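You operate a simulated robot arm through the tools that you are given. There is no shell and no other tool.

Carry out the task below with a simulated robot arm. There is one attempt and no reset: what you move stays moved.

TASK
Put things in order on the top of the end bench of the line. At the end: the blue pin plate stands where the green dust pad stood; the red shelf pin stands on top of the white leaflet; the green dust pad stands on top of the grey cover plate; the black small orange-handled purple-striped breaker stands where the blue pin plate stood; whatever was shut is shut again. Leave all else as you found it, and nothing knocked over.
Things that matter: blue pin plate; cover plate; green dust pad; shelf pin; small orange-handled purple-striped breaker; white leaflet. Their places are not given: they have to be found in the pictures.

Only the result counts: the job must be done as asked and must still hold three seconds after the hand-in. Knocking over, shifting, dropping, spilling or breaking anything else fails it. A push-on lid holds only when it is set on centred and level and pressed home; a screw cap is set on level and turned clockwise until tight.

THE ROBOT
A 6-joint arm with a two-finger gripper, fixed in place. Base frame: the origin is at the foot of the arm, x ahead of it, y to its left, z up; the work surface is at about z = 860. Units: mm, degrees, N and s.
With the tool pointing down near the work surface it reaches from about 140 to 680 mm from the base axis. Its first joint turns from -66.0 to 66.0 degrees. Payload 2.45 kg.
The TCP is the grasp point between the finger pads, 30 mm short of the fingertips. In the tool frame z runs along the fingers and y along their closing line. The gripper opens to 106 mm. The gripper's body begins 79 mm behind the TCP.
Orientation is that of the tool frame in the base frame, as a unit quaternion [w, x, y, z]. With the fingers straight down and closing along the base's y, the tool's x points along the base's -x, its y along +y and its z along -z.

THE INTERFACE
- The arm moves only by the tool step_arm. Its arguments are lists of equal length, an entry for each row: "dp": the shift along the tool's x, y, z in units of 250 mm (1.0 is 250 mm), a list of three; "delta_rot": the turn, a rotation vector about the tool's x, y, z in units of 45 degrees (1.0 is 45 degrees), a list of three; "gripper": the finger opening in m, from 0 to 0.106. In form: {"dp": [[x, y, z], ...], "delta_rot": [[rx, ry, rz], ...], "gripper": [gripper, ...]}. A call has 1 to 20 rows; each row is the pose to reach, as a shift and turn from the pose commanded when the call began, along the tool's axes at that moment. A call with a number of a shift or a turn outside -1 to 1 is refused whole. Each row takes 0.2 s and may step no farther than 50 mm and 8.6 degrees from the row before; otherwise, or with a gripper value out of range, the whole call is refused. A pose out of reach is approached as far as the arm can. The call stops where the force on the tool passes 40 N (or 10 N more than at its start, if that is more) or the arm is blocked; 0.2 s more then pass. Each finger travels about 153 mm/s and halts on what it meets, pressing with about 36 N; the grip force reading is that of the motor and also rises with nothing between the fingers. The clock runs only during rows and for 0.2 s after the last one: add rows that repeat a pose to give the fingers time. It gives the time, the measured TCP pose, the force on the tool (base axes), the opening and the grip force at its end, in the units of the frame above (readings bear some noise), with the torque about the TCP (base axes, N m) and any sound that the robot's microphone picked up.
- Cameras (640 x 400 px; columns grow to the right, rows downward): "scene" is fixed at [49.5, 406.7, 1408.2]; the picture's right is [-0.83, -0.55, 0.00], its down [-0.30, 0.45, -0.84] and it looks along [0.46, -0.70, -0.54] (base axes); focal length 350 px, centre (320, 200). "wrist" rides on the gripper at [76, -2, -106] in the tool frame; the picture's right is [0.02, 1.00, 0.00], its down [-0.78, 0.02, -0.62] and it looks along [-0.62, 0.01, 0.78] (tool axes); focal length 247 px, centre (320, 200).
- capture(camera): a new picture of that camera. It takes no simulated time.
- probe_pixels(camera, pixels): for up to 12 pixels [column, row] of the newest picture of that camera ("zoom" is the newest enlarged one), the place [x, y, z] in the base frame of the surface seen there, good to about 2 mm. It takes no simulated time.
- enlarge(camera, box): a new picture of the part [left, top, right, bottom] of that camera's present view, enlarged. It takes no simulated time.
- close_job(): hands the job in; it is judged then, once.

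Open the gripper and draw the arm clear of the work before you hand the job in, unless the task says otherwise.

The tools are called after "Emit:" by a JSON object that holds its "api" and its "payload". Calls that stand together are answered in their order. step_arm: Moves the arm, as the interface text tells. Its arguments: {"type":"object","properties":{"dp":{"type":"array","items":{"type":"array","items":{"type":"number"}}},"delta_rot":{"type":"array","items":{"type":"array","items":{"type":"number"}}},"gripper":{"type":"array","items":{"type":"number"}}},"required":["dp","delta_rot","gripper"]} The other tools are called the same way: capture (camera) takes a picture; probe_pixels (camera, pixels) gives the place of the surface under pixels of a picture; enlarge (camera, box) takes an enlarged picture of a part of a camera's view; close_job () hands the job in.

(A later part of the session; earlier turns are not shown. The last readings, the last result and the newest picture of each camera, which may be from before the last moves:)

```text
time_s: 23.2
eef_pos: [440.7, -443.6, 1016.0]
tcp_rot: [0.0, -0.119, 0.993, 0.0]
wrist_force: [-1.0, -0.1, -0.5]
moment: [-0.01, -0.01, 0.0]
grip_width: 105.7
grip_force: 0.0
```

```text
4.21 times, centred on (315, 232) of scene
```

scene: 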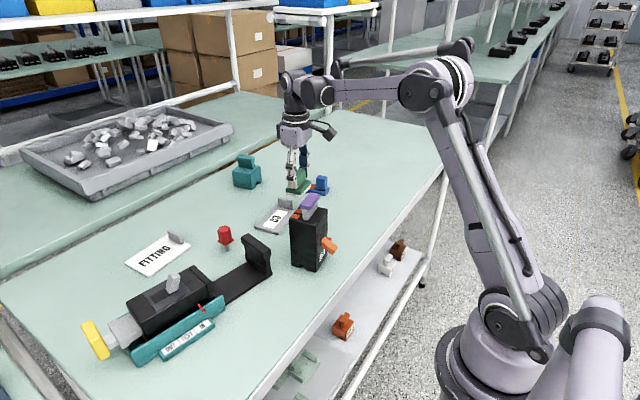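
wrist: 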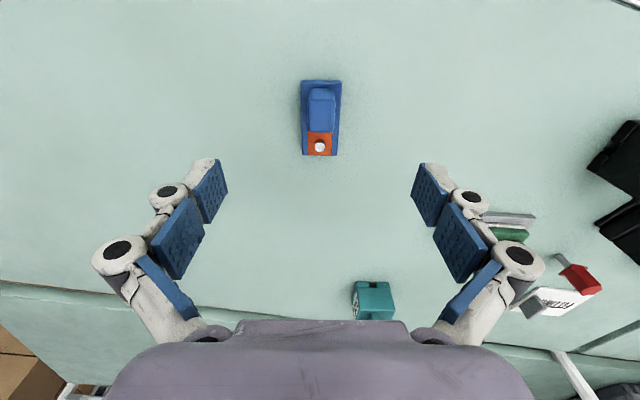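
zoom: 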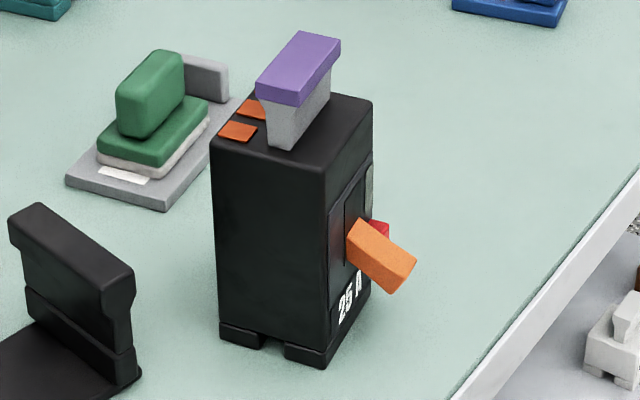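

The breaker carries a grey neck with a purple bar on top as a handle. I probe its faces.

Emit:
{"api": "probe_pixels", "payload": {"camera": "zoom", "pixels": [[258, 75], [300, 33], [338, 43], [298, 85], [270, 85], [330, 60], [273, 145], [300, 145], [215, 145], [322, 170], [370, 102], [300, 130]]}}

Emit:
{"api": "probe_pixels", "payload": {"camera": "zoom", "pixels": [[222, 335], [325, 360], [368, 310], [270, 250], [355, 180], [380, 235], [395, 285], [412, 262], [350, 290], [282, 120], [278, 98], [325, 100]]}}

```text
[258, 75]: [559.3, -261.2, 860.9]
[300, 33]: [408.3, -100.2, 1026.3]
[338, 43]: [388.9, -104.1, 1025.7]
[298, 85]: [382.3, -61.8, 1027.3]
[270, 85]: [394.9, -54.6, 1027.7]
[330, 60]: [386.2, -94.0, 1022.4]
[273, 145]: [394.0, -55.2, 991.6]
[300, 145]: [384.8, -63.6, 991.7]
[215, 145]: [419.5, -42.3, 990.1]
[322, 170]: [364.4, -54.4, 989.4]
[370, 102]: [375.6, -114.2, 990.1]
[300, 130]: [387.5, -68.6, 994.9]
```

```text
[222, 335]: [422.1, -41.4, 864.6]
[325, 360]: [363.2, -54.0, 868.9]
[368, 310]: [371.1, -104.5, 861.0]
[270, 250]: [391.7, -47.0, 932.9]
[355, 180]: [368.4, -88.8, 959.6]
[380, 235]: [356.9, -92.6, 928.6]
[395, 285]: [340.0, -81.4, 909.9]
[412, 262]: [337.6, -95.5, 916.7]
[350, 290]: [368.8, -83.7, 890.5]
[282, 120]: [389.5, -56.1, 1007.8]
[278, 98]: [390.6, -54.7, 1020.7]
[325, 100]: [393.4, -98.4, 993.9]
```

Breaker body ≈60 mm square centred near (397.6,-78), top z≈991; purple bar ≈(393.6,-80), z 1012–1027, about 48 mm long along y' and 20 mm thick. I rise and go over it in two stages.

Emit:
{"api": "step_arm", "payload": {"dp": [[0, 0, -0.16], [0, 0, -0.32], [0, 0, -0.46], [-0.02, 0.182, -0.46], [-0.04, 0.364, -0.46], [-0.06, 0.546, -0.46], [-0.0814, 0.727, -0.46]], "delta_rot": [[0, 0, 0], [0, 0, 0], [0, 0, 0], [0, 0, 0.011], [0, 0, 0.022], [0, 0, 0.033], [0, 0, 0.0456]], "gripper": [0.106, 0.106, 0.106, 0.106, 0.106, 0.106, 0.106]}}

```text
time_s: 24.8
eef_pos: [415.9, -261.5, 1131.8]
tcp_rot: [0.0, -0.099, 0.995, 0.001]
wrist_force: [0.8, 0.1, -0.3]
moment: [0.02, -0.04, -0.01]
grip_width: 106.0
grip_force: 0.1
out of reach, approached as far as the arm can: row 3
```

Now the second half of the way over the breaker.

Emit:
{"api": "step_arm", "payload": {"dp": [[-0.0138, 0.182, 0], [-0.0276, 0.365, 0], [-0.0414, 0.547, 0], [-0.0552, 0.7296, 0], [-0.0552, 0.7296, 0]], "delta_rot": [[0, 0, 0], [0, 0, 0], [0, 0, 0], [0, 0, 0], [0, 0, 0]], "gripper": [0.106, 0.106, 0.106, 0.106, 0.106]}}

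Emit:
{"api": "capture", "payload": {"camera": "wrist"}}

Emit:
{"api": "enlarge", "payload": {"camera": "wrist", "box": [250, 60, 390, 170]}}

```text
time_s: 26.0
eef_pos: [392.4, -80.2, 1131.6]
tcp_rot: [0.0, -0.1, 0.995, -0.001]
wrist_force: [0.2, 0.9, -0.3]
moment: [-0.02, -0.02, -0.01]
grip_width: 106.0
grip_force: 0.0
```

```text
taken
```

wrist: 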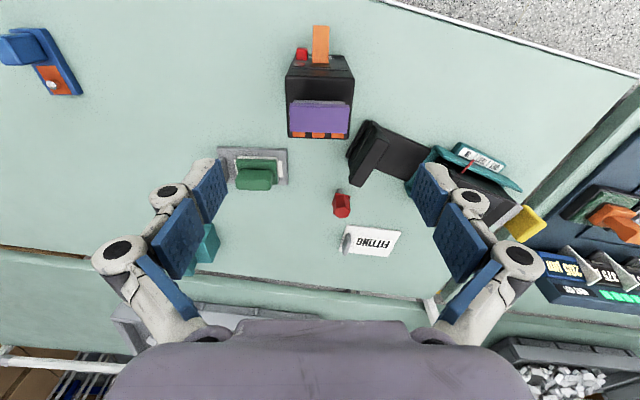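

```text
3.64 times, centred on (320, 115) of wrist
```

zoom: 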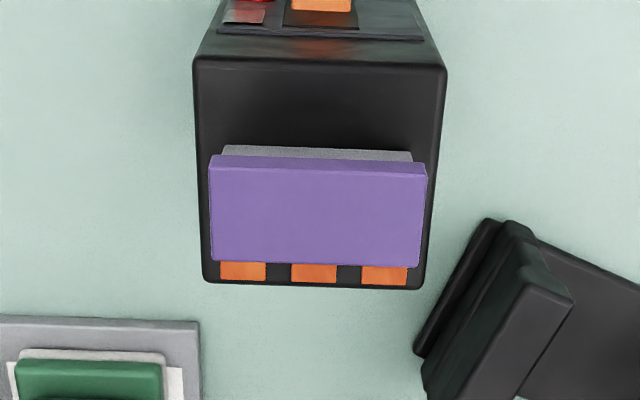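

The purple bar sits at about (320,117) in the wrist view. I probe its corners and the body's top corners.

Emit:
{"api": "probe_pixels", "payload": {"camera": "zoom", "pixels": [[216, 175], [420, 180], [216, 252], [415, 260], [318, 215], [318, 165], [318, 148], [200, 75], [438, 80], [208, 278], [415, 284], [240, 270]]}}

Emit:
{"api": "enlarge", "payload": {"camera": "wrist", "box": [270, 20, 370, 100]}}

```text
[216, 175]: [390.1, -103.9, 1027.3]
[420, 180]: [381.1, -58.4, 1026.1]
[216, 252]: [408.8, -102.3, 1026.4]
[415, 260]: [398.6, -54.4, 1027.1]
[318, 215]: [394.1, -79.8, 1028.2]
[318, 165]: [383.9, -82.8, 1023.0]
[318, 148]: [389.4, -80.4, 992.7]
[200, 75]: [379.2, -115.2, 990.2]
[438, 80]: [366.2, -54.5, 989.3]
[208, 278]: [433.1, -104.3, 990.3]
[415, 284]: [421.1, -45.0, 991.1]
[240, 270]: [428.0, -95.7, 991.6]
```

```text
5.00 times, centred on (320, 60) of wrist
```

zoom: 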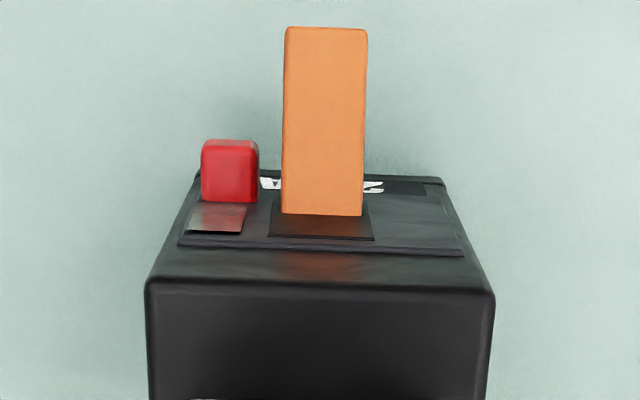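

Bar centre ≈(394.7,-79.8), 50 x 22 mm, top 1027; body top centre ≈(399.9,-79.8), turned 11.6° like the tool. I descend to TCP z≈1065 first to verify clearance.

Emit:
{"api": "step_arm", "payload": {"dp": [[-0.007, -0.0025, 0.13], [-0.007, -0.0025, 0.262], [-0.007, -0.0025, 0.262]], "delta_rot": [[0, 0, 0], [0, 0, 0], [0, 0, 0]], "gripper": [0.106, 0.09, 0.08]}}

Emit:
{"api": "capture", "payload": {"camera": "wrist"}}

Emit:
{"api": "enlarge", "payload": {"camera": "scene", "box": [260, 150, 360, 280]}}

```text
time_s: 26.8
eef_pos: [394.8, -80.8, 1065.0]
tcp_rot: [-0.001, -0.1, 0.995, 0.0]
wrist_force: [-0.5, -0.3, 0.5]
moment: [0.01, 0.03, 0.02]
grip_width: 80.0
grip_force: 0.0
```

```text
taken
```

wrist: 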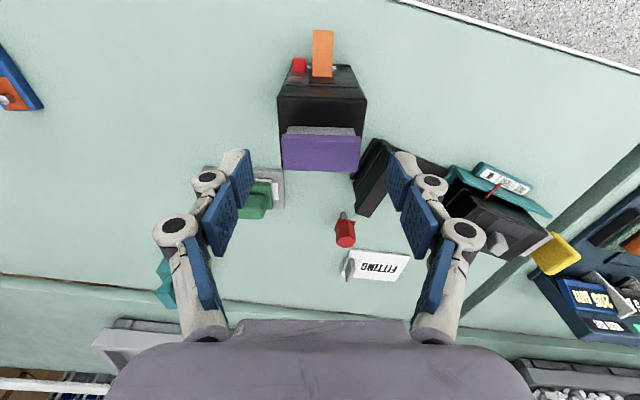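

```text
3.08 times, centred on (310, 215) of scene
```

zoom: 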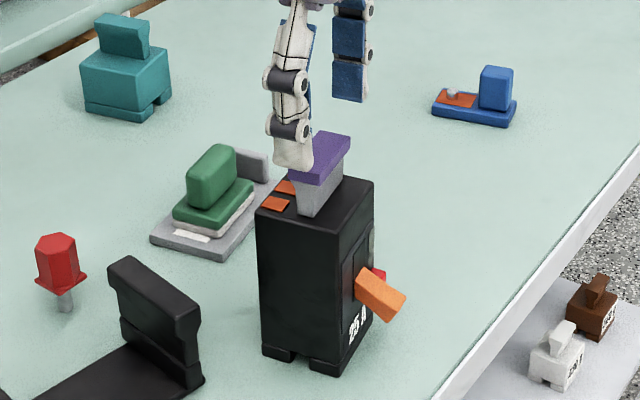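

Fingers straddle the bar's two ends. I continue down to TCP z≈1026 and stop before closing.

Emit:
{"api": "step_arm", "payload": {"dp": [[0, 0, 0.07], [0, 0, 0.12], [0, 0, 0.156], [0, 0, 0.156]], "delta_rot": [[0, 0, 0], [0, 0, 0], [0, 0, 0], [0, 0, 0]], "gripper": [0.08, 0.08, 0.08, 0.08]}}

Emit:
{"api": "enlarge", "payload": {"camera": "wrist", "box": [220, 80, 420, 240]}}

Emit:
{"api": "enlarge", "payload": {"camera": "scene", "box": [260, 150, 360, 280]}}

```text
time_s: 27.8
eef_pos: [394.8, -81.7, 1025.4]
tcp_rot: [0.0, -0.1, 0.995, 0.0]
wrist_force: [0.1, 0.0, 0.2]
moment: [-0.02, -0.02, -0.04]
grip_width: 80.2
grip_force: 0.1
```

```text
2.50 times, centred on (320, 160) of wrist
```

zoom: 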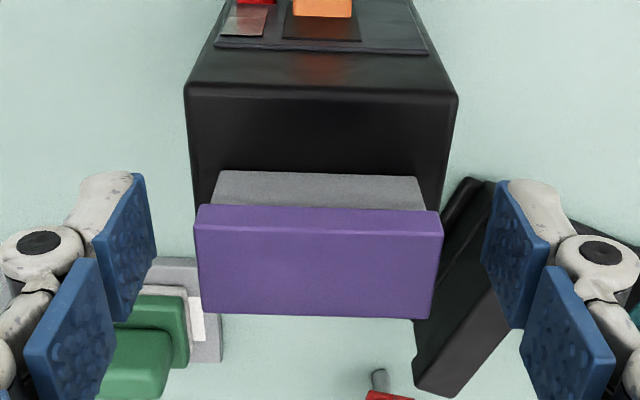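

```text
3.08 times, centred on (310, 215) of scene
```

zoom: 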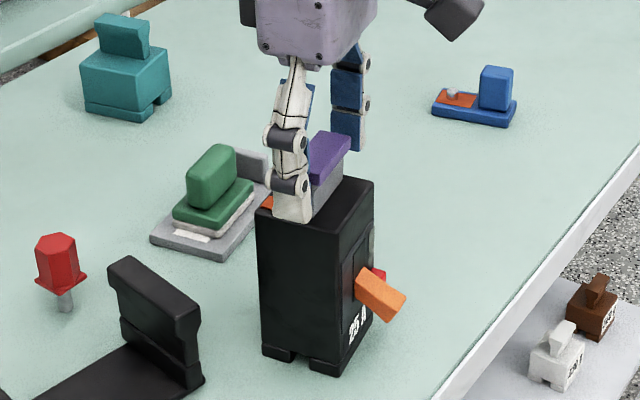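

Everything is symmetric about the bar. I close on its ends.

Emit:
{"api": "step_arm", "payload": {"dp": [[0, 0, 0], [0, 0, 0], [0, 0, 0], [0, 0, 0]], "delta_rot": [[0, 0, 0], [0, 0, 0], [0, 0, 0], [0, 0, 0]], "gripper": [0.06, 0.04, 0.02, 0.02]}}

Emit:
{"api": "enlarge", "payload": {"camera": "scene", "box": [260, 150, 360, 280]}}

Emit:
{"api": "enlarge", "payload": {"camera": "wrist", "box": [220, 80, 420, 240]}}

```text
time_s: 28.8
eef_pos: [394.5, -79.5, 1026.2]
tcp_rot: [0.0, -0.1, 0.995, 0.0]
wrist_force: [0.1, -2.1, 3.8]
moment: [-0.15, -0.06, -0.04]
grip_width: 49.7
grip_force: 36.2
```

```text
3.08 times, centred on (310, 215) of scene
```

zoom: 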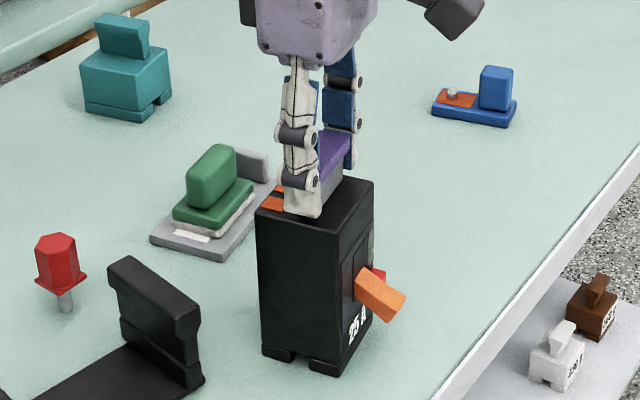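

```text
2.50 times, centred on (320, 160) of wrist
```

zoom: 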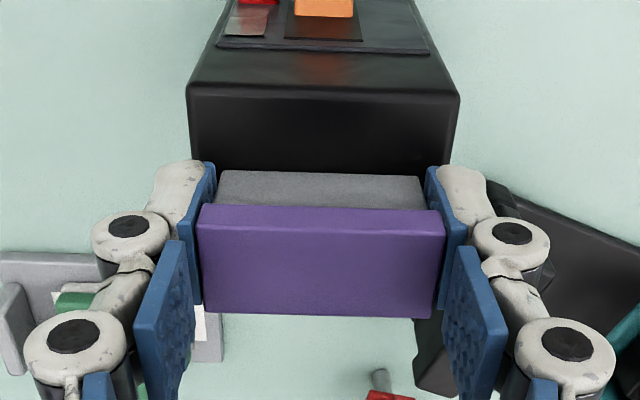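

Grip at 49.7 mm. I lift slowly, 15 mm first, watching weight and slip.

Emit:
{"api": "step_arm", "payload": {"dp": [[0, 0, -0.008], [0, 0, -0.02], [0, 0, -0.04], [0, 0, -0.06], [0, 0, -0.06]], "delta_rot": [[0, 0, 0], [0, 0, 0], [0, 0, 0], [0, 0, 0], [0, 0, 0]], "gripper": [0.02, 0.02, 0.02, 0.02, 0.02]}}

Emit:
{"api": "enlarge", "payload": {"camera": "scene", "box": [260, 150, 360, 280]}}

Emit:
{"api": "enlarge", "payload": {"camera": "wrist", "box": [220, 80, 420, 240]}}

```text
time_s: 30.0
eef_pos: [395.7, -80.8, 1040.1]
tcp_rot: [0.001, -0.1, 0.995, 0.0]
wrist_force: [0.1, 0.2, -5.3]
moment: [0.0, 0.0, -0.01]
grip_width: 49.7
grip_force: 36.3
```

```text
3.08 times, centred on (310, 215) of scene
```

zoom: 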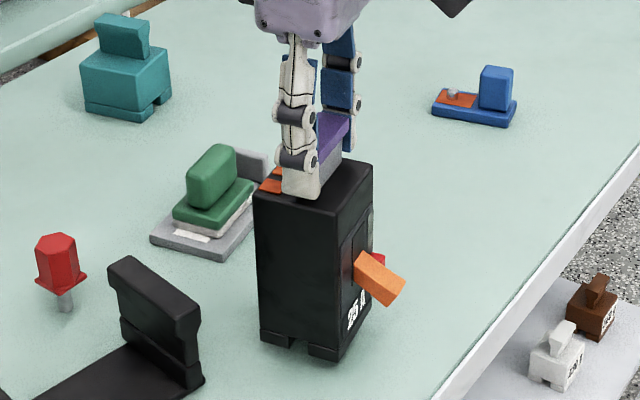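

```text
2.50 times, centred on (320, 160) of wrist
```

zoom: 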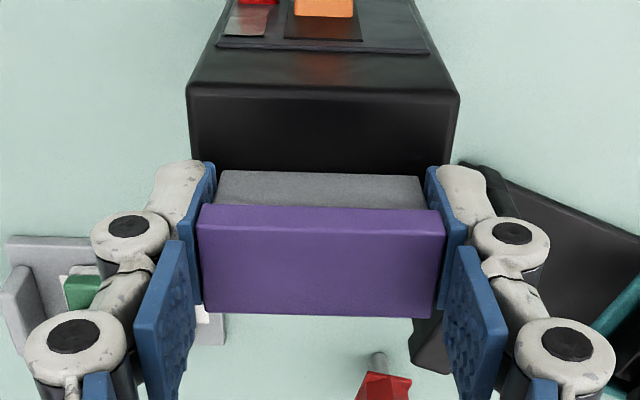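

The breaker weighs about 5 N and hangs straight. I lift to z≈1091 and carry it in -y along x≈396, where the bench is empty.

Emit:
{"api": "step_arm", "payload": {"dp": [[0, 0, -0.06], [0, 0, -0.13], [0, 0, -0.2], [0.0195, -0.0958, -0.2], [0.039, -0.1916, -0.2], [0.0585, -0.2874, -0.2], [0.078, -0.3833, -0.2], [0.0975, -0.4791, -0.2], [0.117, -0.575, -0.2], [0.1366, -0.6708, -0.2], [0.1561, -0.7666, -0.2], [0.1756, -0.8624, -0.2], [0.1756, -0.8624, -0.2]], "delta_rot": [[0, 0, 0], [0, 0, 0], [0, 0, 0], [0, 0, 0], [0, 0, 0], [0, 0, 0], [0, 0, 0], [0, 0, 0], [0, 0, 0], [0, 0, 0], [0, 0, 0], [0, 0, 0], [0, 0, 0]], "gripper": [0.02, 0.02, 0.02, 0.02, 0.02, 0.02, 0.02, 0.02, 0.02, 0.02, 0.02, 0.02, 0.02]}}

Emit:
{"api": "capture", "payload": {"camera": "scene"}}

Emit:
{"api": "capture", "payload": {"camera": "wrist"}}

```text
time_s: 32.8
eef_pos: [396.9, -301.6, 1091.5]
tcp_rot: [0.0, -0.101, 0.995, -0.001]
wrist_force: [0.3, -0.1, -5.3]
moment: [0.02, 0.0, 0.01]
grip_width: 49.4
grip_force: 36.1
```

```text
taken
```

scene: 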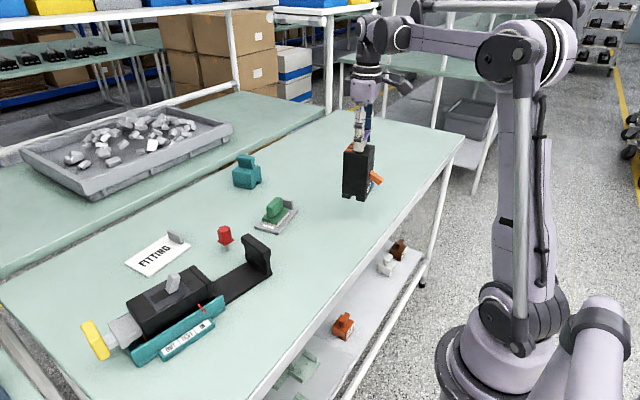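

```text
taken
```

wrist: 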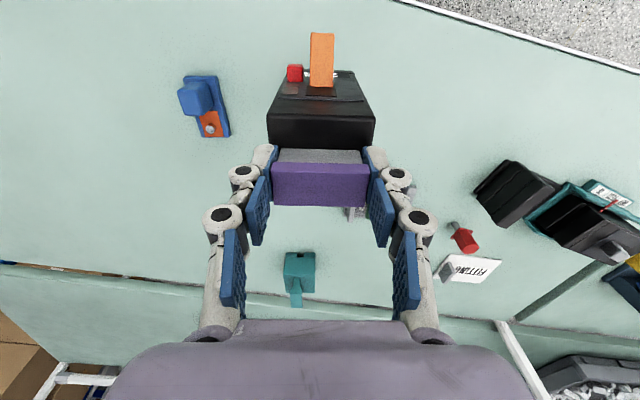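

Carried safely. Now outward to (551.8,-339) while lowering to z≈1046 (bottom about 20 mm over the table).

Emit:
{"api": "step_arm", "payload": {"dp": [[-0.083, -0.0394, 0.03], [-0.166, -0.0789, 0.06], [-0.249, -0.1183, 0.09], [-0.332, -0.1577, 0.12], [-0.415, -0.1971, 0.15], [-0.498, -0.2366, 0.18], [-0.5808, -0.276, 0.18], [-0.5808, -0.276, 0.18]], "delta_rot": [[0, 0, 0], [0, 0, 0], [0, 0, 0], [0, 0, 0], [0, 0, 0], [0, 0, 0], [0, 0, 0], [0, 0, 0]], "gripper": [0.02, 0.02, 0.02, 0.02, 0.02, 0.02, 0.02, 0.02]}}

Emit:
{"api": "enlarge", "payload": {"camera": "scene", "box": [240, 80, 380, 240]}}

Emit:
{"api": "capture", "payload": {"camera": "wrist"}}

```text
time_s: 34.6
eef_pos: [553.4, -338.5, 1046.5]
tcp_rot: [0.001, -0.101, 0.995, -0.001]
wrist_force: [0.5, 0.0, -6.4]
moment: [0.0, 0.04, -0.03]
grip_width: 49.5
grip_force: 35.6
```

```text
2.50 times, centred on (310, 160) of scene
```

zoom: 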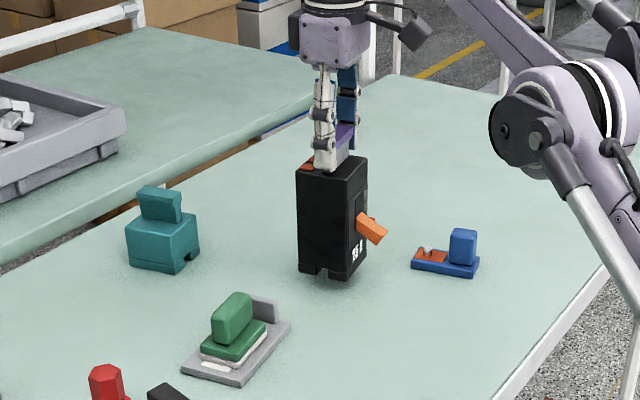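

```text
taken
```

wrist: 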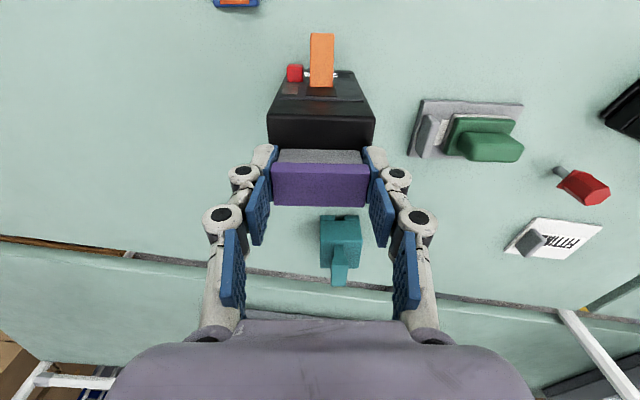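

Reached without trouble. I lower to just above the table, then slowly.

Emit:
{"api": "step_arm", "payload": {"dp": [[0, 0, 0.03], [0, 0, 0.06], [0, 0, 0.072], [0, 0, 0.076], [0, 0, 0.08], [0, 0, 0.08]], "delta_rot": [[0, 0, 0], [0, 0, 0], [0, 0, 0], [0, 0, 0], [0, 0, 0], [0, 0, 0]], "gripper": [0.02, 0.02, 0.02, 0.02, 0.02, 0.02]}}

Emit:
{"api": "enlarge", "payload": {"camera": "scene", "box": [240, 100, 380, 220]}}

```text
time_s: 36.0
eef_pos: [552.9, -339.3, 1026.2]
tcp_rot: [0.001, -0.101, 0.995, -0.001]
wrist_force: [0.0, -0.6, -5.1]
moment: [-0.03, -0.01, -0.01]
grip_width: 49.6
grip_force: 36.0
```

```text
3.33 times, centred on (310, 160) of scene
```

zoom: 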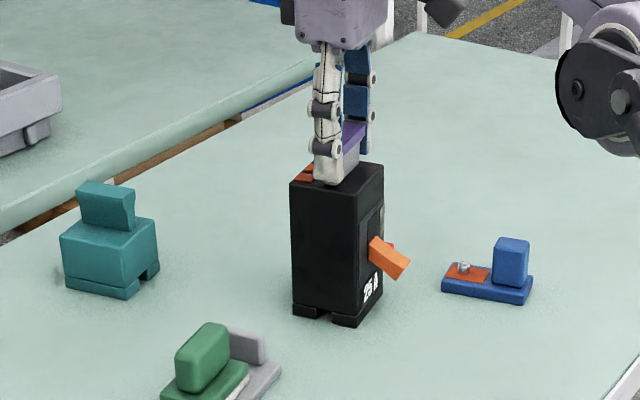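

Still full weight (-5 N), so not yet standing. I lower in half-mm steps.

Emit:
{"api": "step_arm", "payload": {"dp": [[0, 0, 0.002], [0, 0, 0.004], [0, 0, 0.006], [0, 0, 0.006]], "delta_rot": [[0, 0, 0], [0, 0, 0], [0, 0, 0], [0, 0, 0]], "gripper": [0.02, 0.02, 0.02, 0.02]}}

```text
time_s: 37.0
eef_pos: [552.6, -339.1, 1026.0]
tcp_rot: [0.001, -0.1, 0.995, -0.002]
wrist_force: [9.0, -4.2, 22.5]
moment: [0.04, -0.59, -0.12]
grip_width: 49.5
grip_force: 36.2
```

Contact. I ease up 1 mm and read the force before opening.

Emit:
{"api": "step_arm", "payload": {"dp": [[0, 0, -0.004], [0, 0, -0.004]], "delta_rot": [[0, 0, 0], [0, 0, 0]], "gripper": [0.02, 0.02]}}

Emit:
{"api": "enlarge", "payload": {"camera": "scene", "box": [260, 140, 360, 210]}}

```text
time_s: 37.6
eef_pos: [552.1, -338.6, 1025.2]
tcp_rot: [0.0, -0.101, 0.995, 0.0]
wrist_force: [4.7, -0.8, 16.4]
moment: [0.06, -0.45, -0.05]
grip_width: 49.5
grip_force: 36.1
```

```text
5.71 times, centred on (310, 175) of scene
```

zoom: 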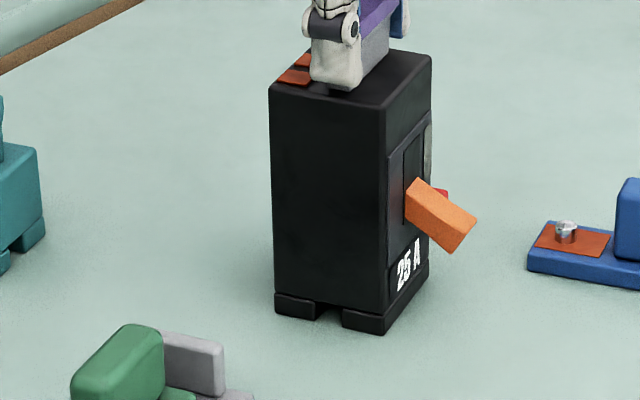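

Still pressing with 16 N; I ease up another 0.75 mm.

Emit:
{"api": "step_arm", "payload": {"dp": [[0, 0, -0.003], [0, 0, -0.003]], "delta_rot": [[0, 0, 0], [0, 0, 0]], "gripper": [0.02, 0.02]}}

```text
time_s: 38.2
eef_pos: [552.8, -339.2, 1025.5]
tcp_rot: [-0.001, -0.1, 0.995, 0.001]
wrist_force: [0.4, 0.5, -3.4]
moment: [0.29, -0.05, 0.03]
grip_width: 49.4
grip_force: 36.0
```

Nearly neutral (-3.4 N, feet just touching). I open the fingers evenly.

Emit:
{"api": "step_arm", "payload": {"dp": [[0, 0, 0.001], [0, 0, 0.001], [0, 0, 0.001], [0, 0, 0.001]], "delta_rot": [[0, 0, 0], [0, 0, 0], [0, 0, 0], [0, 0, 0]], "gripper": [0.02, 0.054, 0.07, 0.08]}}

Emit:
{"api": "enlarge", "payload": {"camera": "scene", "box": [250, 100, 370, 210]}}

Emit:
{"api": "enlarge", "payload": {"camera": "wrist", "box": [220, 80, 420, 240]}}

```text
time_s: 39.2
eef_pos: [552.6, -339.1, 1026.2]
tcp_rot: [0.0, -0.1, 0.995, 0.001]
wrist_force: [0.4, 0.2, 0.2]
moment: [0.0, 0.01, 0.0]
grip_width: 80.1
grip_force: 0.1
```

```text
3.64 times, centred on (310, 155) of scene
```

zoom: 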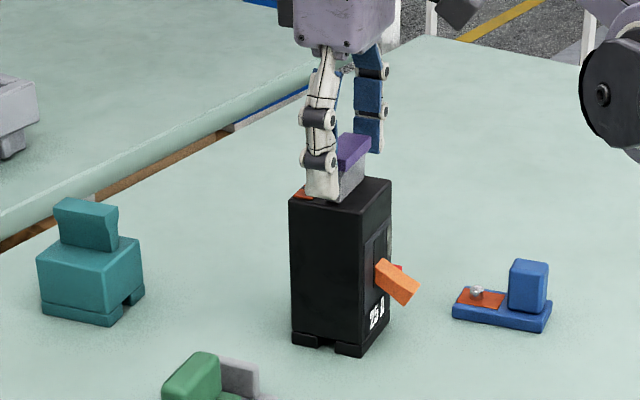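

```text
2.50 times, centred on (320, 160) of wrist
```

zoom: 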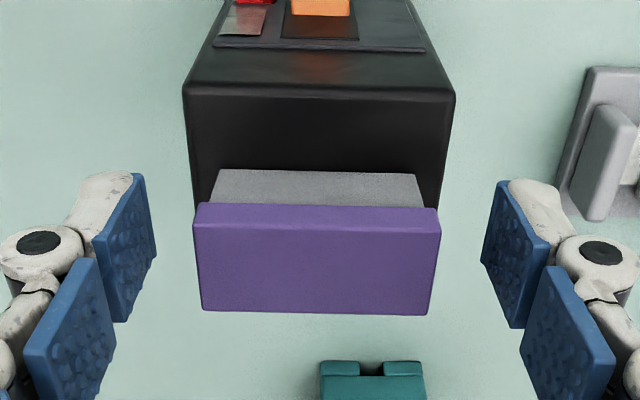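

Breaker stands free. Since reach upward is limited here, I slide the open fingers back in tool +x (along the bar's free sides), then rise and move toward the red pin.

Emit:
{"api": "step_arm", "payload": {"dp": [[0.06, 0, -0.01], [0.14, 0, -0.02], [0.24, 0, -0.03], [0.34, 0, -0.1], [0.4, 0, -0.2], [0.46, 0, -0.3]], "delta_rot": [[0, 0, 0], [0, 0, 0], [0, 0, 0], [0, 0, 0], [0, 0, 0], [0, 0, 0]], "gripper": [0.08, 0.08, 0.08, 0.08, 0.08, 0.08]}}

Emit:
{"api": "capture", "payload": {"camera": "wrist"}}

Emit:
{"api": "capture", "payload": {"camera": "scene"}}

```text
time_s: 40.6
eef_pos: [436.7, -360.7, 1100.6]
tcp_rot: [0.0, -0.101, 0.995, 0.0]
wrist_force: [-0.2, 0.2, 1.1]
moment: [0.0, -0.03, 0.02]
grip_width: 80.1
grip_force: 0.1
```

```text
taken
```

wrist: 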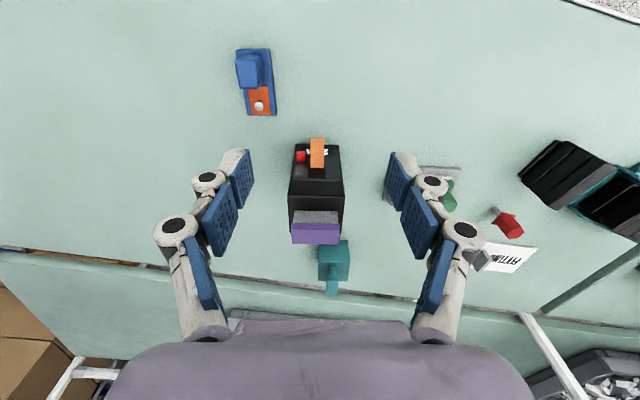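

```text
taken
```

scene: 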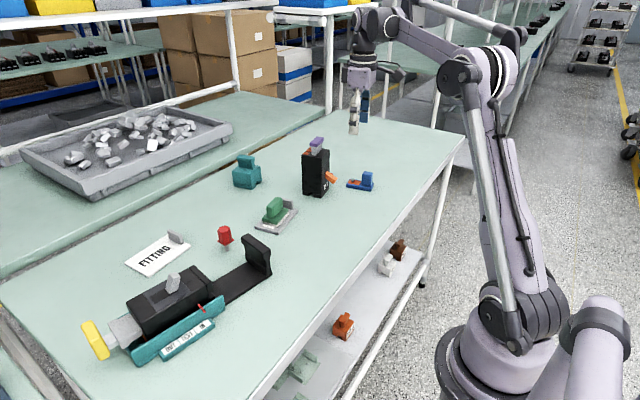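

Breaker stands at the blue plate's old spot. I check its top corners in the scene view.

Emit:
{"api": "enlarge", "payload": {"camera": "scene", "box": [280, 130, 350, 205]}}

Emit:
{"api": "probe_pixels", "payload": {"camera": "wrist", "pixels": [[292, 148], [340, 150], [295, 235], [318, 240], [316, 190], [294, 218], [342, 215]]}}

```text
5.33 times, centred on (315, 168) of scene
```

zoom: 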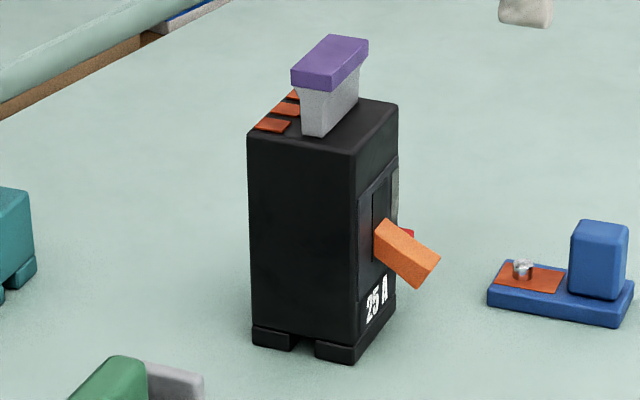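

```text
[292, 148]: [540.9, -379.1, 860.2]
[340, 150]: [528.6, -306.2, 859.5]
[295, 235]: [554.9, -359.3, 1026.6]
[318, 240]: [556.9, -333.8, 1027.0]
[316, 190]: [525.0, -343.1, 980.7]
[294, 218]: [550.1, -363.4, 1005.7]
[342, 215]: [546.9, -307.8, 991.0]
```

Probing the breaker's top and base corners in this zoom.

Emit:
{"api": "probe_pixels", "payload": {"camera": "zoom", "pixels": [[252, 138], [350, 152], [393, 106], [256, 340], [352, 360], [392, 310], [335, 145], [300, 80], [362, 45]]}}

```text
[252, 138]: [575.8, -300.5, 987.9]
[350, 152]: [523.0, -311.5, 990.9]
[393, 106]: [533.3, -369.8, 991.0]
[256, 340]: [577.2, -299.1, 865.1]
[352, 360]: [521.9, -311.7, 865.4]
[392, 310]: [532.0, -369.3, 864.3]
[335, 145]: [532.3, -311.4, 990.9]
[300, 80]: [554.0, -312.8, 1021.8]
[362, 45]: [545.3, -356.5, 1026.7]
```

The breaker's centre is within ~3 mm of the plate's old centre. Next the pin: I rise to look over the pin/leaflet area, moving toward +y at height.

Emit:
{"api": "step_arm", "payload": {"dp": [[-0.02, 0.14, -0.08], [-0.02, 0.28, -0.1], [-0.02, 0.42, -0.1], [-0.02, 0.56, -0.1], [-0.02, 0.7, -0.1], [-0.02, 0.84, -0.1], [-0.02, 0.98, -0.1]], "delta_rot": [[0, 0, 0], [0, 0, 0], [0, 0, 0], [0, 0, 0], [0, 0, 0], [0, 0, 0], [0, 0, 0]], "gripper": [0.08, 0.08, 0.08, 0.08, 0.08, 0.08, 0.08]}}

Emit:
{"api": "capture", "payload": {"camera": "wrist"}}

```text
time_s: 42.2
eef_pos: [394.5, -122.4, 1125.1]
tcp_rot: [0.0, -0.1, 0.995, 0.0]
wrist_force: [-0.3, 0.3, -0.3]
moment: [-0.02, 0.01, 0.03]
grip_width: 80.1
grip_force: 0.1
```

```text
taken
```

wrist: 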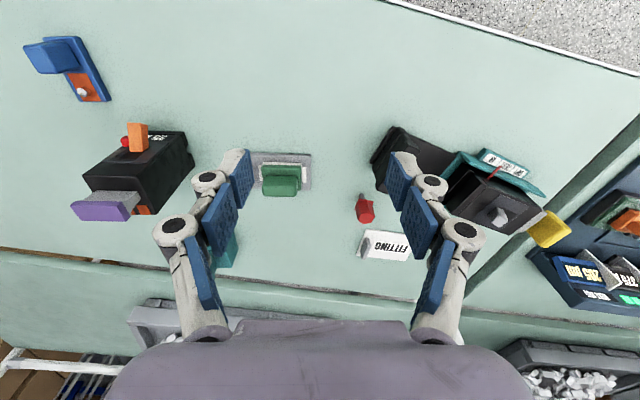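

I move closer to the pin at height ~1080 for a detailed look, setting yaw to about 8.6° (the leaflet's direction from the base).

Emit:
{"api": "step_arm", "payload": {"dp": [[-0.128, 0.102, 0.046], [-0.256, 0.205, 0.092], [-0.383, 0.307, 0.138], [-0.511, 0.41, 0.184], [-0.511, 0.41, 0.184]], "delta_rot": [[0, 0, 0.016], [0, 0, 0.032], [0, 0, 0.048], [0, 0, 0.0633], [0, 0, 0.0633]], "gripper": [0.08, 0.08, 0.08, 0.08, 0.08]}}

Emit:
{"api": "capture", "payload": {"camera": "wrist"}}

Emit:
{"api": "enlarge", "payload": {"camera": "wrist", "box": [280, 100, 380, 190]}}

```text
time_s: 43.4
eef_pos: [497.2, 5.4, 1078.9]
tcp_rot: [0.0, -0.076, 0.997, 0.0]
wrist_force: [0.0, 0.7, 0.7]
moment: [0.02, 0.04, -0.01]
grip_width: 79.8
grip_force: 0.1
```

```text
taken
```

wrist: 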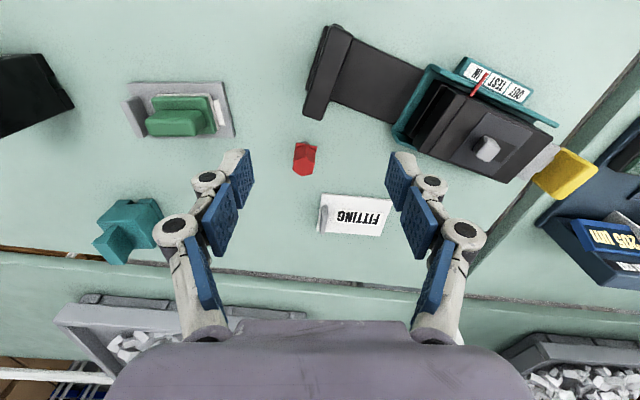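

```text
4.44 times, centred on (330, 145) of wrist
```

zoom: 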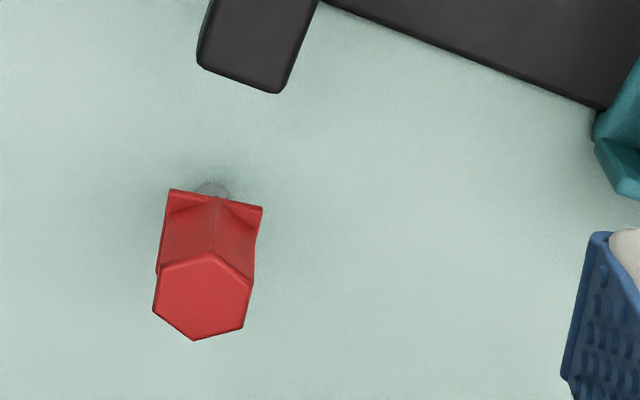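

The hex head's flats are about parallel to base x, so closing along base y grips across flats. I probe the pin and the surrounding fixture heights.

Emit:
{"api": "probe_pixels", "payload": {"camera": "zoom", "pixels": [[203, 296], [160, 290], [246, 305], [211, 256], [195, 334], [175, 195], [258, 209], [210, 187], [165, 225], [258, 235], [215, 215]]}}

Emit:
{"api": "probe_pixels", "payload": {"camera": "wrist", "pixels": [[318, 105], [335, 40], [430, 130], [500, 150], [487, 148], [520, 130], [570, 170], [440, 95], [540, 175], [490, 180], [325, 212], [385, 200]]}}

```text
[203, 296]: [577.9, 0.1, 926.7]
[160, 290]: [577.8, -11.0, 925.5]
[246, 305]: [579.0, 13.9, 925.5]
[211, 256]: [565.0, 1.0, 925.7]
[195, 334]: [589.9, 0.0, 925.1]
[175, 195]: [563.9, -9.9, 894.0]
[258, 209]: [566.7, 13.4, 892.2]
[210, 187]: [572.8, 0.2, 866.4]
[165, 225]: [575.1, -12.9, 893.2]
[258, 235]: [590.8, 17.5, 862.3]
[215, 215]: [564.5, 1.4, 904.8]
```

```text
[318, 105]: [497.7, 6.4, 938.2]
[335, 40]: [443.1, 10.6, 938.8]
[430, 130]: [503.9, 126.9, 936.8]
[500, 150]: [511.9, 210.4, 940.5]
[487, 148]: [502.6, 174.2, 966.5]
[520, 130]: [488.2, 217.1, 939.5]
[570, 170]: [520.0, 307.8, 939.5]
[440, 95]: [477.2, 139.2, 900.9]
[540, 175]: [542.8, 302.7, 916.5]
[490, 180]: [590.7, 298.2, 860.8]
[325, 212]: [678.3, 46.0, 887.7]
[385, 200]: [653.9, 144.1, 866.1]
```

Pin: head centre ≈(577.5,0.7), flats ≈25 mm apart, flange top z≈893, head top 926. The leaflet centre is beyond vertical-tool reach, so I will grip with the tool tilted ~12° outward about its closing axis; first I yaw to -1.5° and move nearer.

Emit:
{"api": "step_arm", "payload": {"dp": [[-0.052, -0.014, 0.05], [-0.104, -0.028, 0.1], [-0.156, -0.0416, 0.16], [-0.156, -0.0416, 0.16]], "delta_rot": [[0, 0, 0.075], [0, 0, 0.15], [0, 0, 0.2256], [0, 0, 0.2256]], "gripper": [0.08, 0.08, 0.08, 0.08]}}

Emit:
{"api": "step_arm", "payload": {"dp": [[0, 0, 0], [0, 0, 0], [0, 0, 0]], "delta_rot": [[0, -0.134, 0], [0, -0.2667, 0], [0, -0.2667, 0]], "gripper": [0.08, 0.08, 0.08]}}

Emit:
{"api": "capture", "payload": {"camera": "wrist"}}

Emit:
{"api": "capture", "payload": {"camera": "scene"}}

```text
time_s: 44.4
eef_pos: [538.4, 1.1, 1039.7]
tcp_rot: [0.0, 0.013, 1.0, 0.0]
wrist_force: [0.1, 0.0, 0.5]
moment: [-0.02, -0.01, 0.03]
grip_width: 79.7
grip_force: 0.1
```

```text
time_s: 45.2
eef_pos: [539.4, 1.1, 1039.5]
tcp_rot: [0.106, 0.013, 0.994, -0.001]
wrist_force: [0.4, -0.1, 0.6]
moment: [0.01, -0.01, 0.01]
grip_width: 79.9
grip_force: 0.0
```

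```text
taken
```

wrist: 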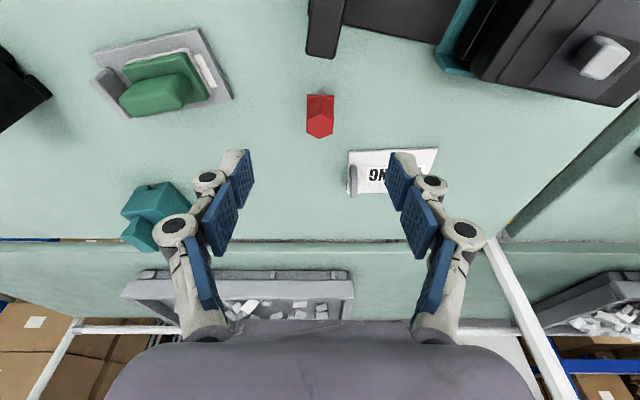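

```text
taken
```

scene: 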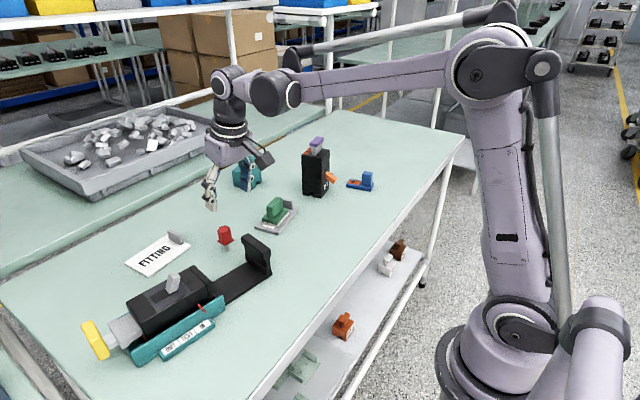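

The tilt works and the view is clear; I zoom in on the pin at (320,115) for exact centring.

Emit:
{"api": "enlarge", "payload": {"camera": "wrist", "box": [280, 70, 360, 150]}}

Emit:
{"api": "probe_pixels", "payload": {"camera": "wrist", "pixels": [[310, 125], [330, 125], [320, 117], [320, 132], [320, 125], [308, 98], [332, 98], [309, 112], [331, 112]]}}

```text
5.00 times, centred on (320, 110) of wrist
```

zoom: 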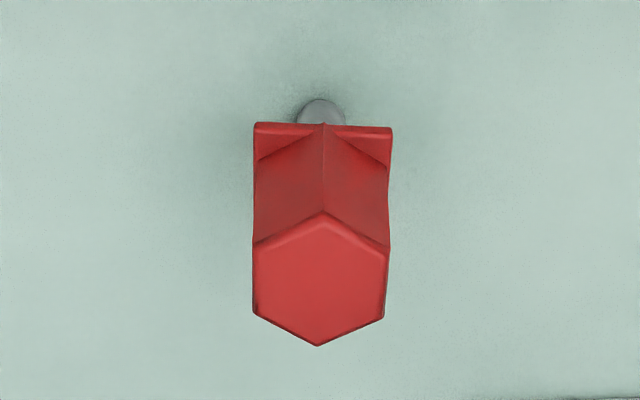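

```text
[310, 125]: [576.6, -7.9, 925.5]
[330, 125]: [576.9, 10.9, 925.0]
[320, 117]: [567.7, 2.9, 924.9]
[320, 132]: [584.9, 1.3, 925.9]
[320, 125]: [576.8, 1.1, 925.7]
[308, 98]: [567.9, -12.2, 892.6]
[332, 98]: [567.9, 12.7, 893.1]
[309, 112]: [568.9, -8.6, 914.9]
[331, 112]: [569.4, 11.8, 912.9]
```

Pin head centre ≈(577.5,1.1), well centred in y. I approach to z≈960 first along the corrected line.

Emit:
{"api": "step_arm", "payload": {"dp": [[-0.022, 0.001, 0.114], [-0.0432, 0.002, 0.227], [-0.0648, 0.0035, 0.341], [-0.0648, 0.0035, 0.341]], "delta_rot": [[0, 0, 0], [0, 0, 0], [0, 0, 0], [0, 0, 0]], "gripper": [0.08, 0.07, 0.06, 0.06]}}

Emit:
{"api": "capture", "payload": {"camera": "wrist"}}

Emit:
{"api": "enlarge", "payload": {"camera": "scene", "box": [180, 170, 280, 260]}}

```text
time_s: 46.2
eef_pos: [573.0, -1.2, 960.9]
tcp_rot: [0.104, 0.013, 0.994, -0.002]
wrist_force: [0.7, 0.6, -0.1]
moment: [-0.02, 0.0, 0.01]
grip_width: 59.8
grip_force: 0.1
```

```text
taken
```

wrist: 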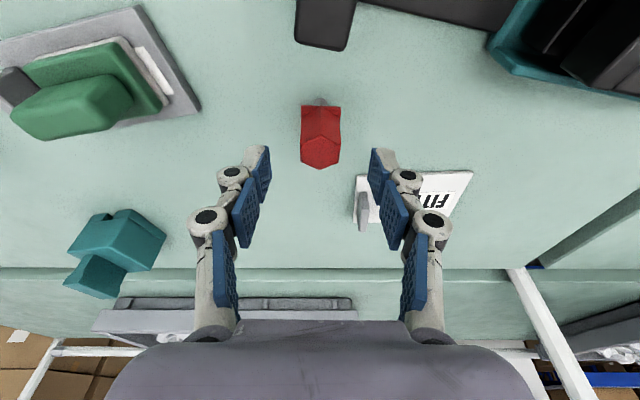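

```text
4.44 times, centred on (230, 215) of scene
```

zoom: 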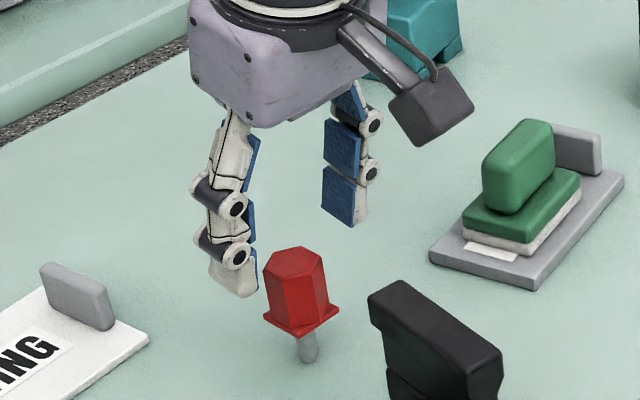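

Fingers are evenly either side of the pin. I go down 30 mm vertically to TCP z≈930 (tips ≈898, above the flange at 893).

Emit:
{"api": "step_arm", "payload": {"dp": [[0.0083, 0, 0.039], [0.0166, 0, 0.078], [0.025, 0, 0.1174], [0.025, 0, 0.1174]], "delta_rot": [[0, 0, 0], [0, 0, 0], [0, 0, 0], [0, 0, 0]], "gripper": [0.06, 0.06, 0.06, 0.06]}}

Emit:
{"api": "enlarge", "payload": {"camera": "wrist", "box": [240, 100, 400, 230]}}

Emit:
{"api": "enlarge", "payload": {"camera": "scene", "box": [190, 190, 270, 260]}}

```text
time_s: 47.2
eef_pos: [574.4, 1.1, 929.5]
tcp_rot: [0.105, 0.013, 0.994, -0.001]
wrist_force: [0.9, -0.5, 0.3]
moment: [-0.02, 0.0, 0.0]
grip_width: 60.0
grip_force: 0.0
```

```text
3.08 times, centred on (320, 165) of wrist
```

zoom: 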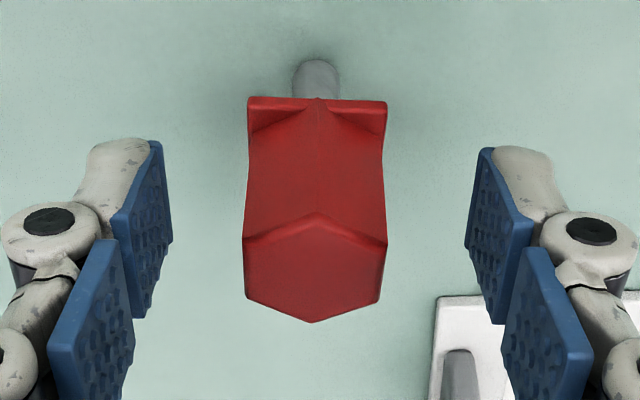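

```text
5.71 times, centred on (230, 225) of scene
```

zoom: 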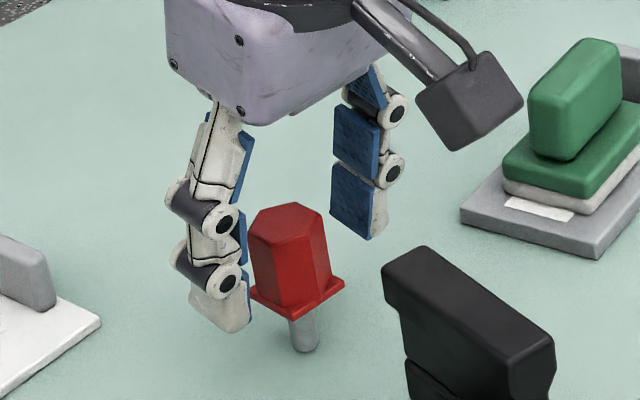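

The pin is ~1 mm to -y of the fingers' middle; I shift 0.8 mm and close gently.

Emit:
{"api": "step_arm", "payload": {"dp": [[0, -0.003, 0], [0, -0.003, 0], [0, -0.003, 0], [0, -0.003, 0], [0, -0.003, 0]], "delta_rot": [[0, 0, 0], [0, 0, 0], [0, 0, 0], [0, 0, 0], [0, 0, 0]], "gripper": [0.045, 0.03, 0.024, 0.012, 0.012]}}

Emit:
{"api": "enlarge", "payload": {"camera": "wrist", "box": [240, 100, 400, 230]}}

Emit:
{"api": "enlarge", "payload": {"camera": "scene", "box": [190, 190, 270, 260]}}

```text
time_s: 48.4
eef_pos: [573.5, -1.1, 929.2]
tcp_rot: [0.104, 0.013, 0.994, -0.002]
wrist_force: [-0.5, 0.0, -0.4]
moment: [0.01, -0.03, 0.02]
grip_width: 25.1
grip_force: 36.1
```

```text
3.08 times, centred on (320, 165) of wrist
```

zoom: 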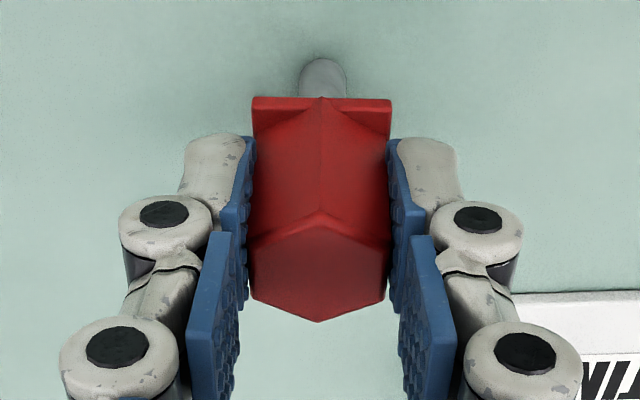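

```text
5.71 times, centred on (230, 225) of scene
```

zoom: 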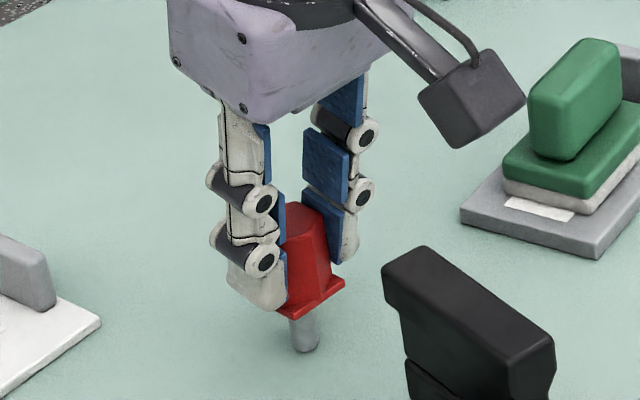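

Held at 25.1 mm across the flats. I lift straight up 45 mm.

Emit:
{"api": "step_arm", "payload": {"dp": [[-0.004, 0, -0.02], [-0.0125, 0, -0.0587], [-0.025, 0, -0.117], [-0.0374, 0, -0.176], [-0.0374, 0, -0.176]], "delta_rot": [[0, 0, 0], [0, 0, 0], [0, 0, 0], [0, 0, 0], [0, 0, 0]], "gripper": [0.012, 0.012, 0.012, 0.012, 0.012]}}

Emit:
{"api": "enlarge", "payload": {"camera": "scene", "box": [180, 170, 280, 260]}}

```text
time_s: 49.6
eef_pos: [573.9, 0.5, 974.0]
tcp_rot: [0.104, 0.013, 0.994, -0.001]
wrist_force: [0.7, 0.2, -0.1]
moment: [-0.01, -0.01, 0.01]
grip_width: 24.9
grip_force: 36.3
```

```text
4.44 times, centred on (230, 215) of scene
```

zoom: 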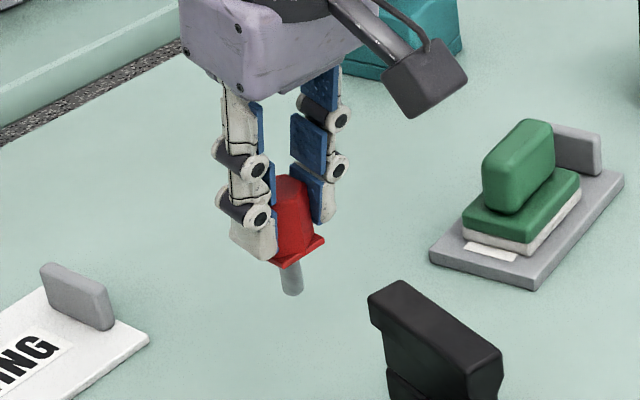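

The pin hangs upright. I carry it over the leaflet to pin centre ≈(695,106), lowering slightly to z≈960 (stem bottom ≈890).

Emit:
{"api": "step_arm", "payload": {"dp": [[-0.0727, 0.0724, 0.0257], [-0.1455, 0.1449, 0.0513], [-0.2182, 0.2173, 0.077], [-0.2909, 0.2897, 0.1027], [-0.3637, 0.3622, 0.1283], [-0.4364, 0.4346, 0.154], [-0.4364, 0.4346, 0.154]], "delta_rot": [[0, 0, 0], [0, 0, 0], [0, 0, 0], [0, 0, 0], [0, 0, 0], [0, 0, 0], [0, 0, 0]], "gripper": [0.012, 0.012, 0.012, 0.012, 0.012, 0.012, 0.012]}}

Emit:
{"api": "capture", "payload": {"camera": "scene"}}

Emit:
{"api": "enlarge", "payload": {"camera": "scene", "box": [110, 180, 230, 280]}}

Emit:
{"api": "capture", "payload": {"camera": "wrist"}}

```text
time_s: 51.2
eef_pos: [692.5, 106.5, 959.4]
tcp_rot: [0.105, 0.013, 0.994, -0.001]
wrist_force: [0.2, -0.4, -0.9]
moment: [-0.01, -0.02, -0.02]
grip_width: 24.7
grip_force: 36.0
```

```text
taken
```

scene: 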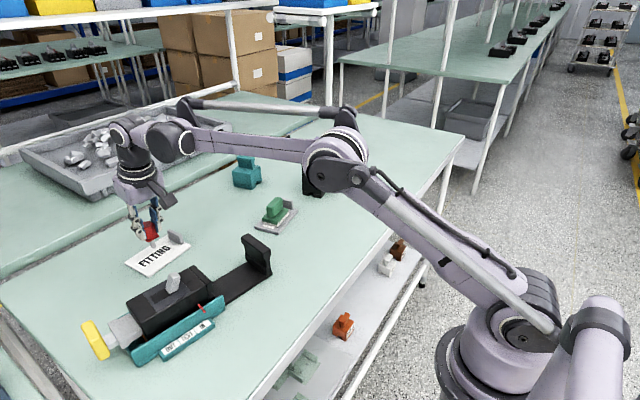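

```text
4.00 times, centred on (170, 230) of scene
```

zoom: 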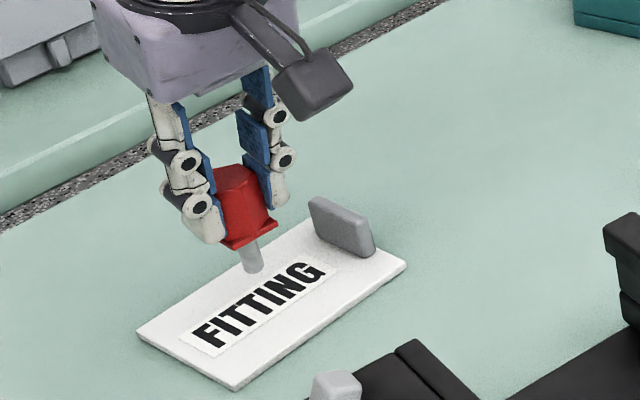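

```text
taken
```

wrist: 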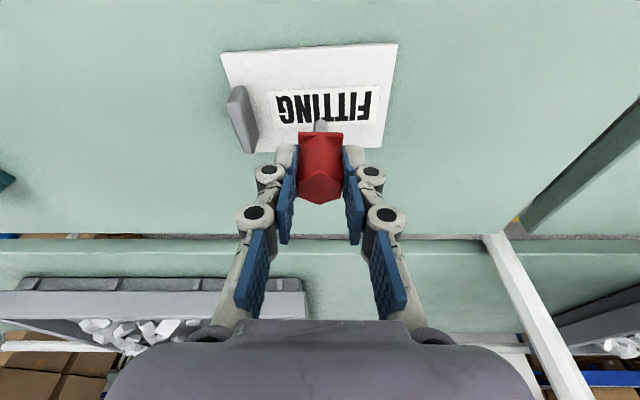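

The stem is over the leaflet near its middle. I lower vertically 21 mm to just above it.

Emit:
{"api": "step_arm", "payload": {"dp": [[0.0058, 0, 0.0274], [0.0117, 0, 0.0548], [0.0158, 0, 0.0744], [0.0175, 0, 0.0822], [0.0175, 0, 0.0822]], "delta_rot": [[0, 0, 0], [0, 0, 0], [0, 0, 0], [0, 0, 0], [0, 0, 0]], "gripper": [0.012, 0.012, 0.012, 0.012, 0.012]}}

Emit:
{"api": "enlarge", "payload": {"camera": "scene", "box": [120, 195, 200, 275]}}

```text
time_s: 52.4
eef_pos: [690.9, 106.8, 939.5]
tcp_rot: [0.105, 0.014, 0.994, -0.001]
wrist_force: [0.5, 0.2, -1.2]
moment: [0.0, 0.01, -0.01]
grip_width: 24.8
grip_force: 35.6
```

```text
5.00 times, centred on (160, 235) of scene
```

zoom: 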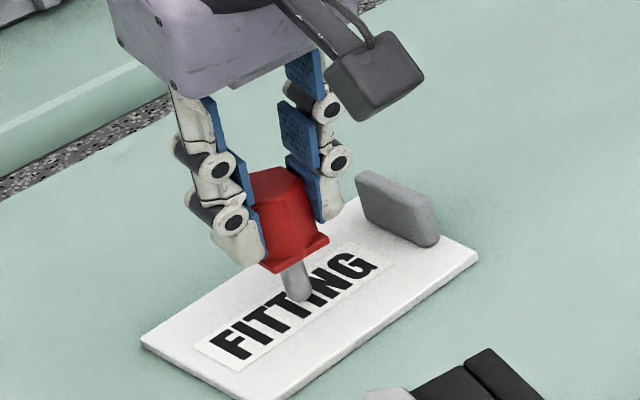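

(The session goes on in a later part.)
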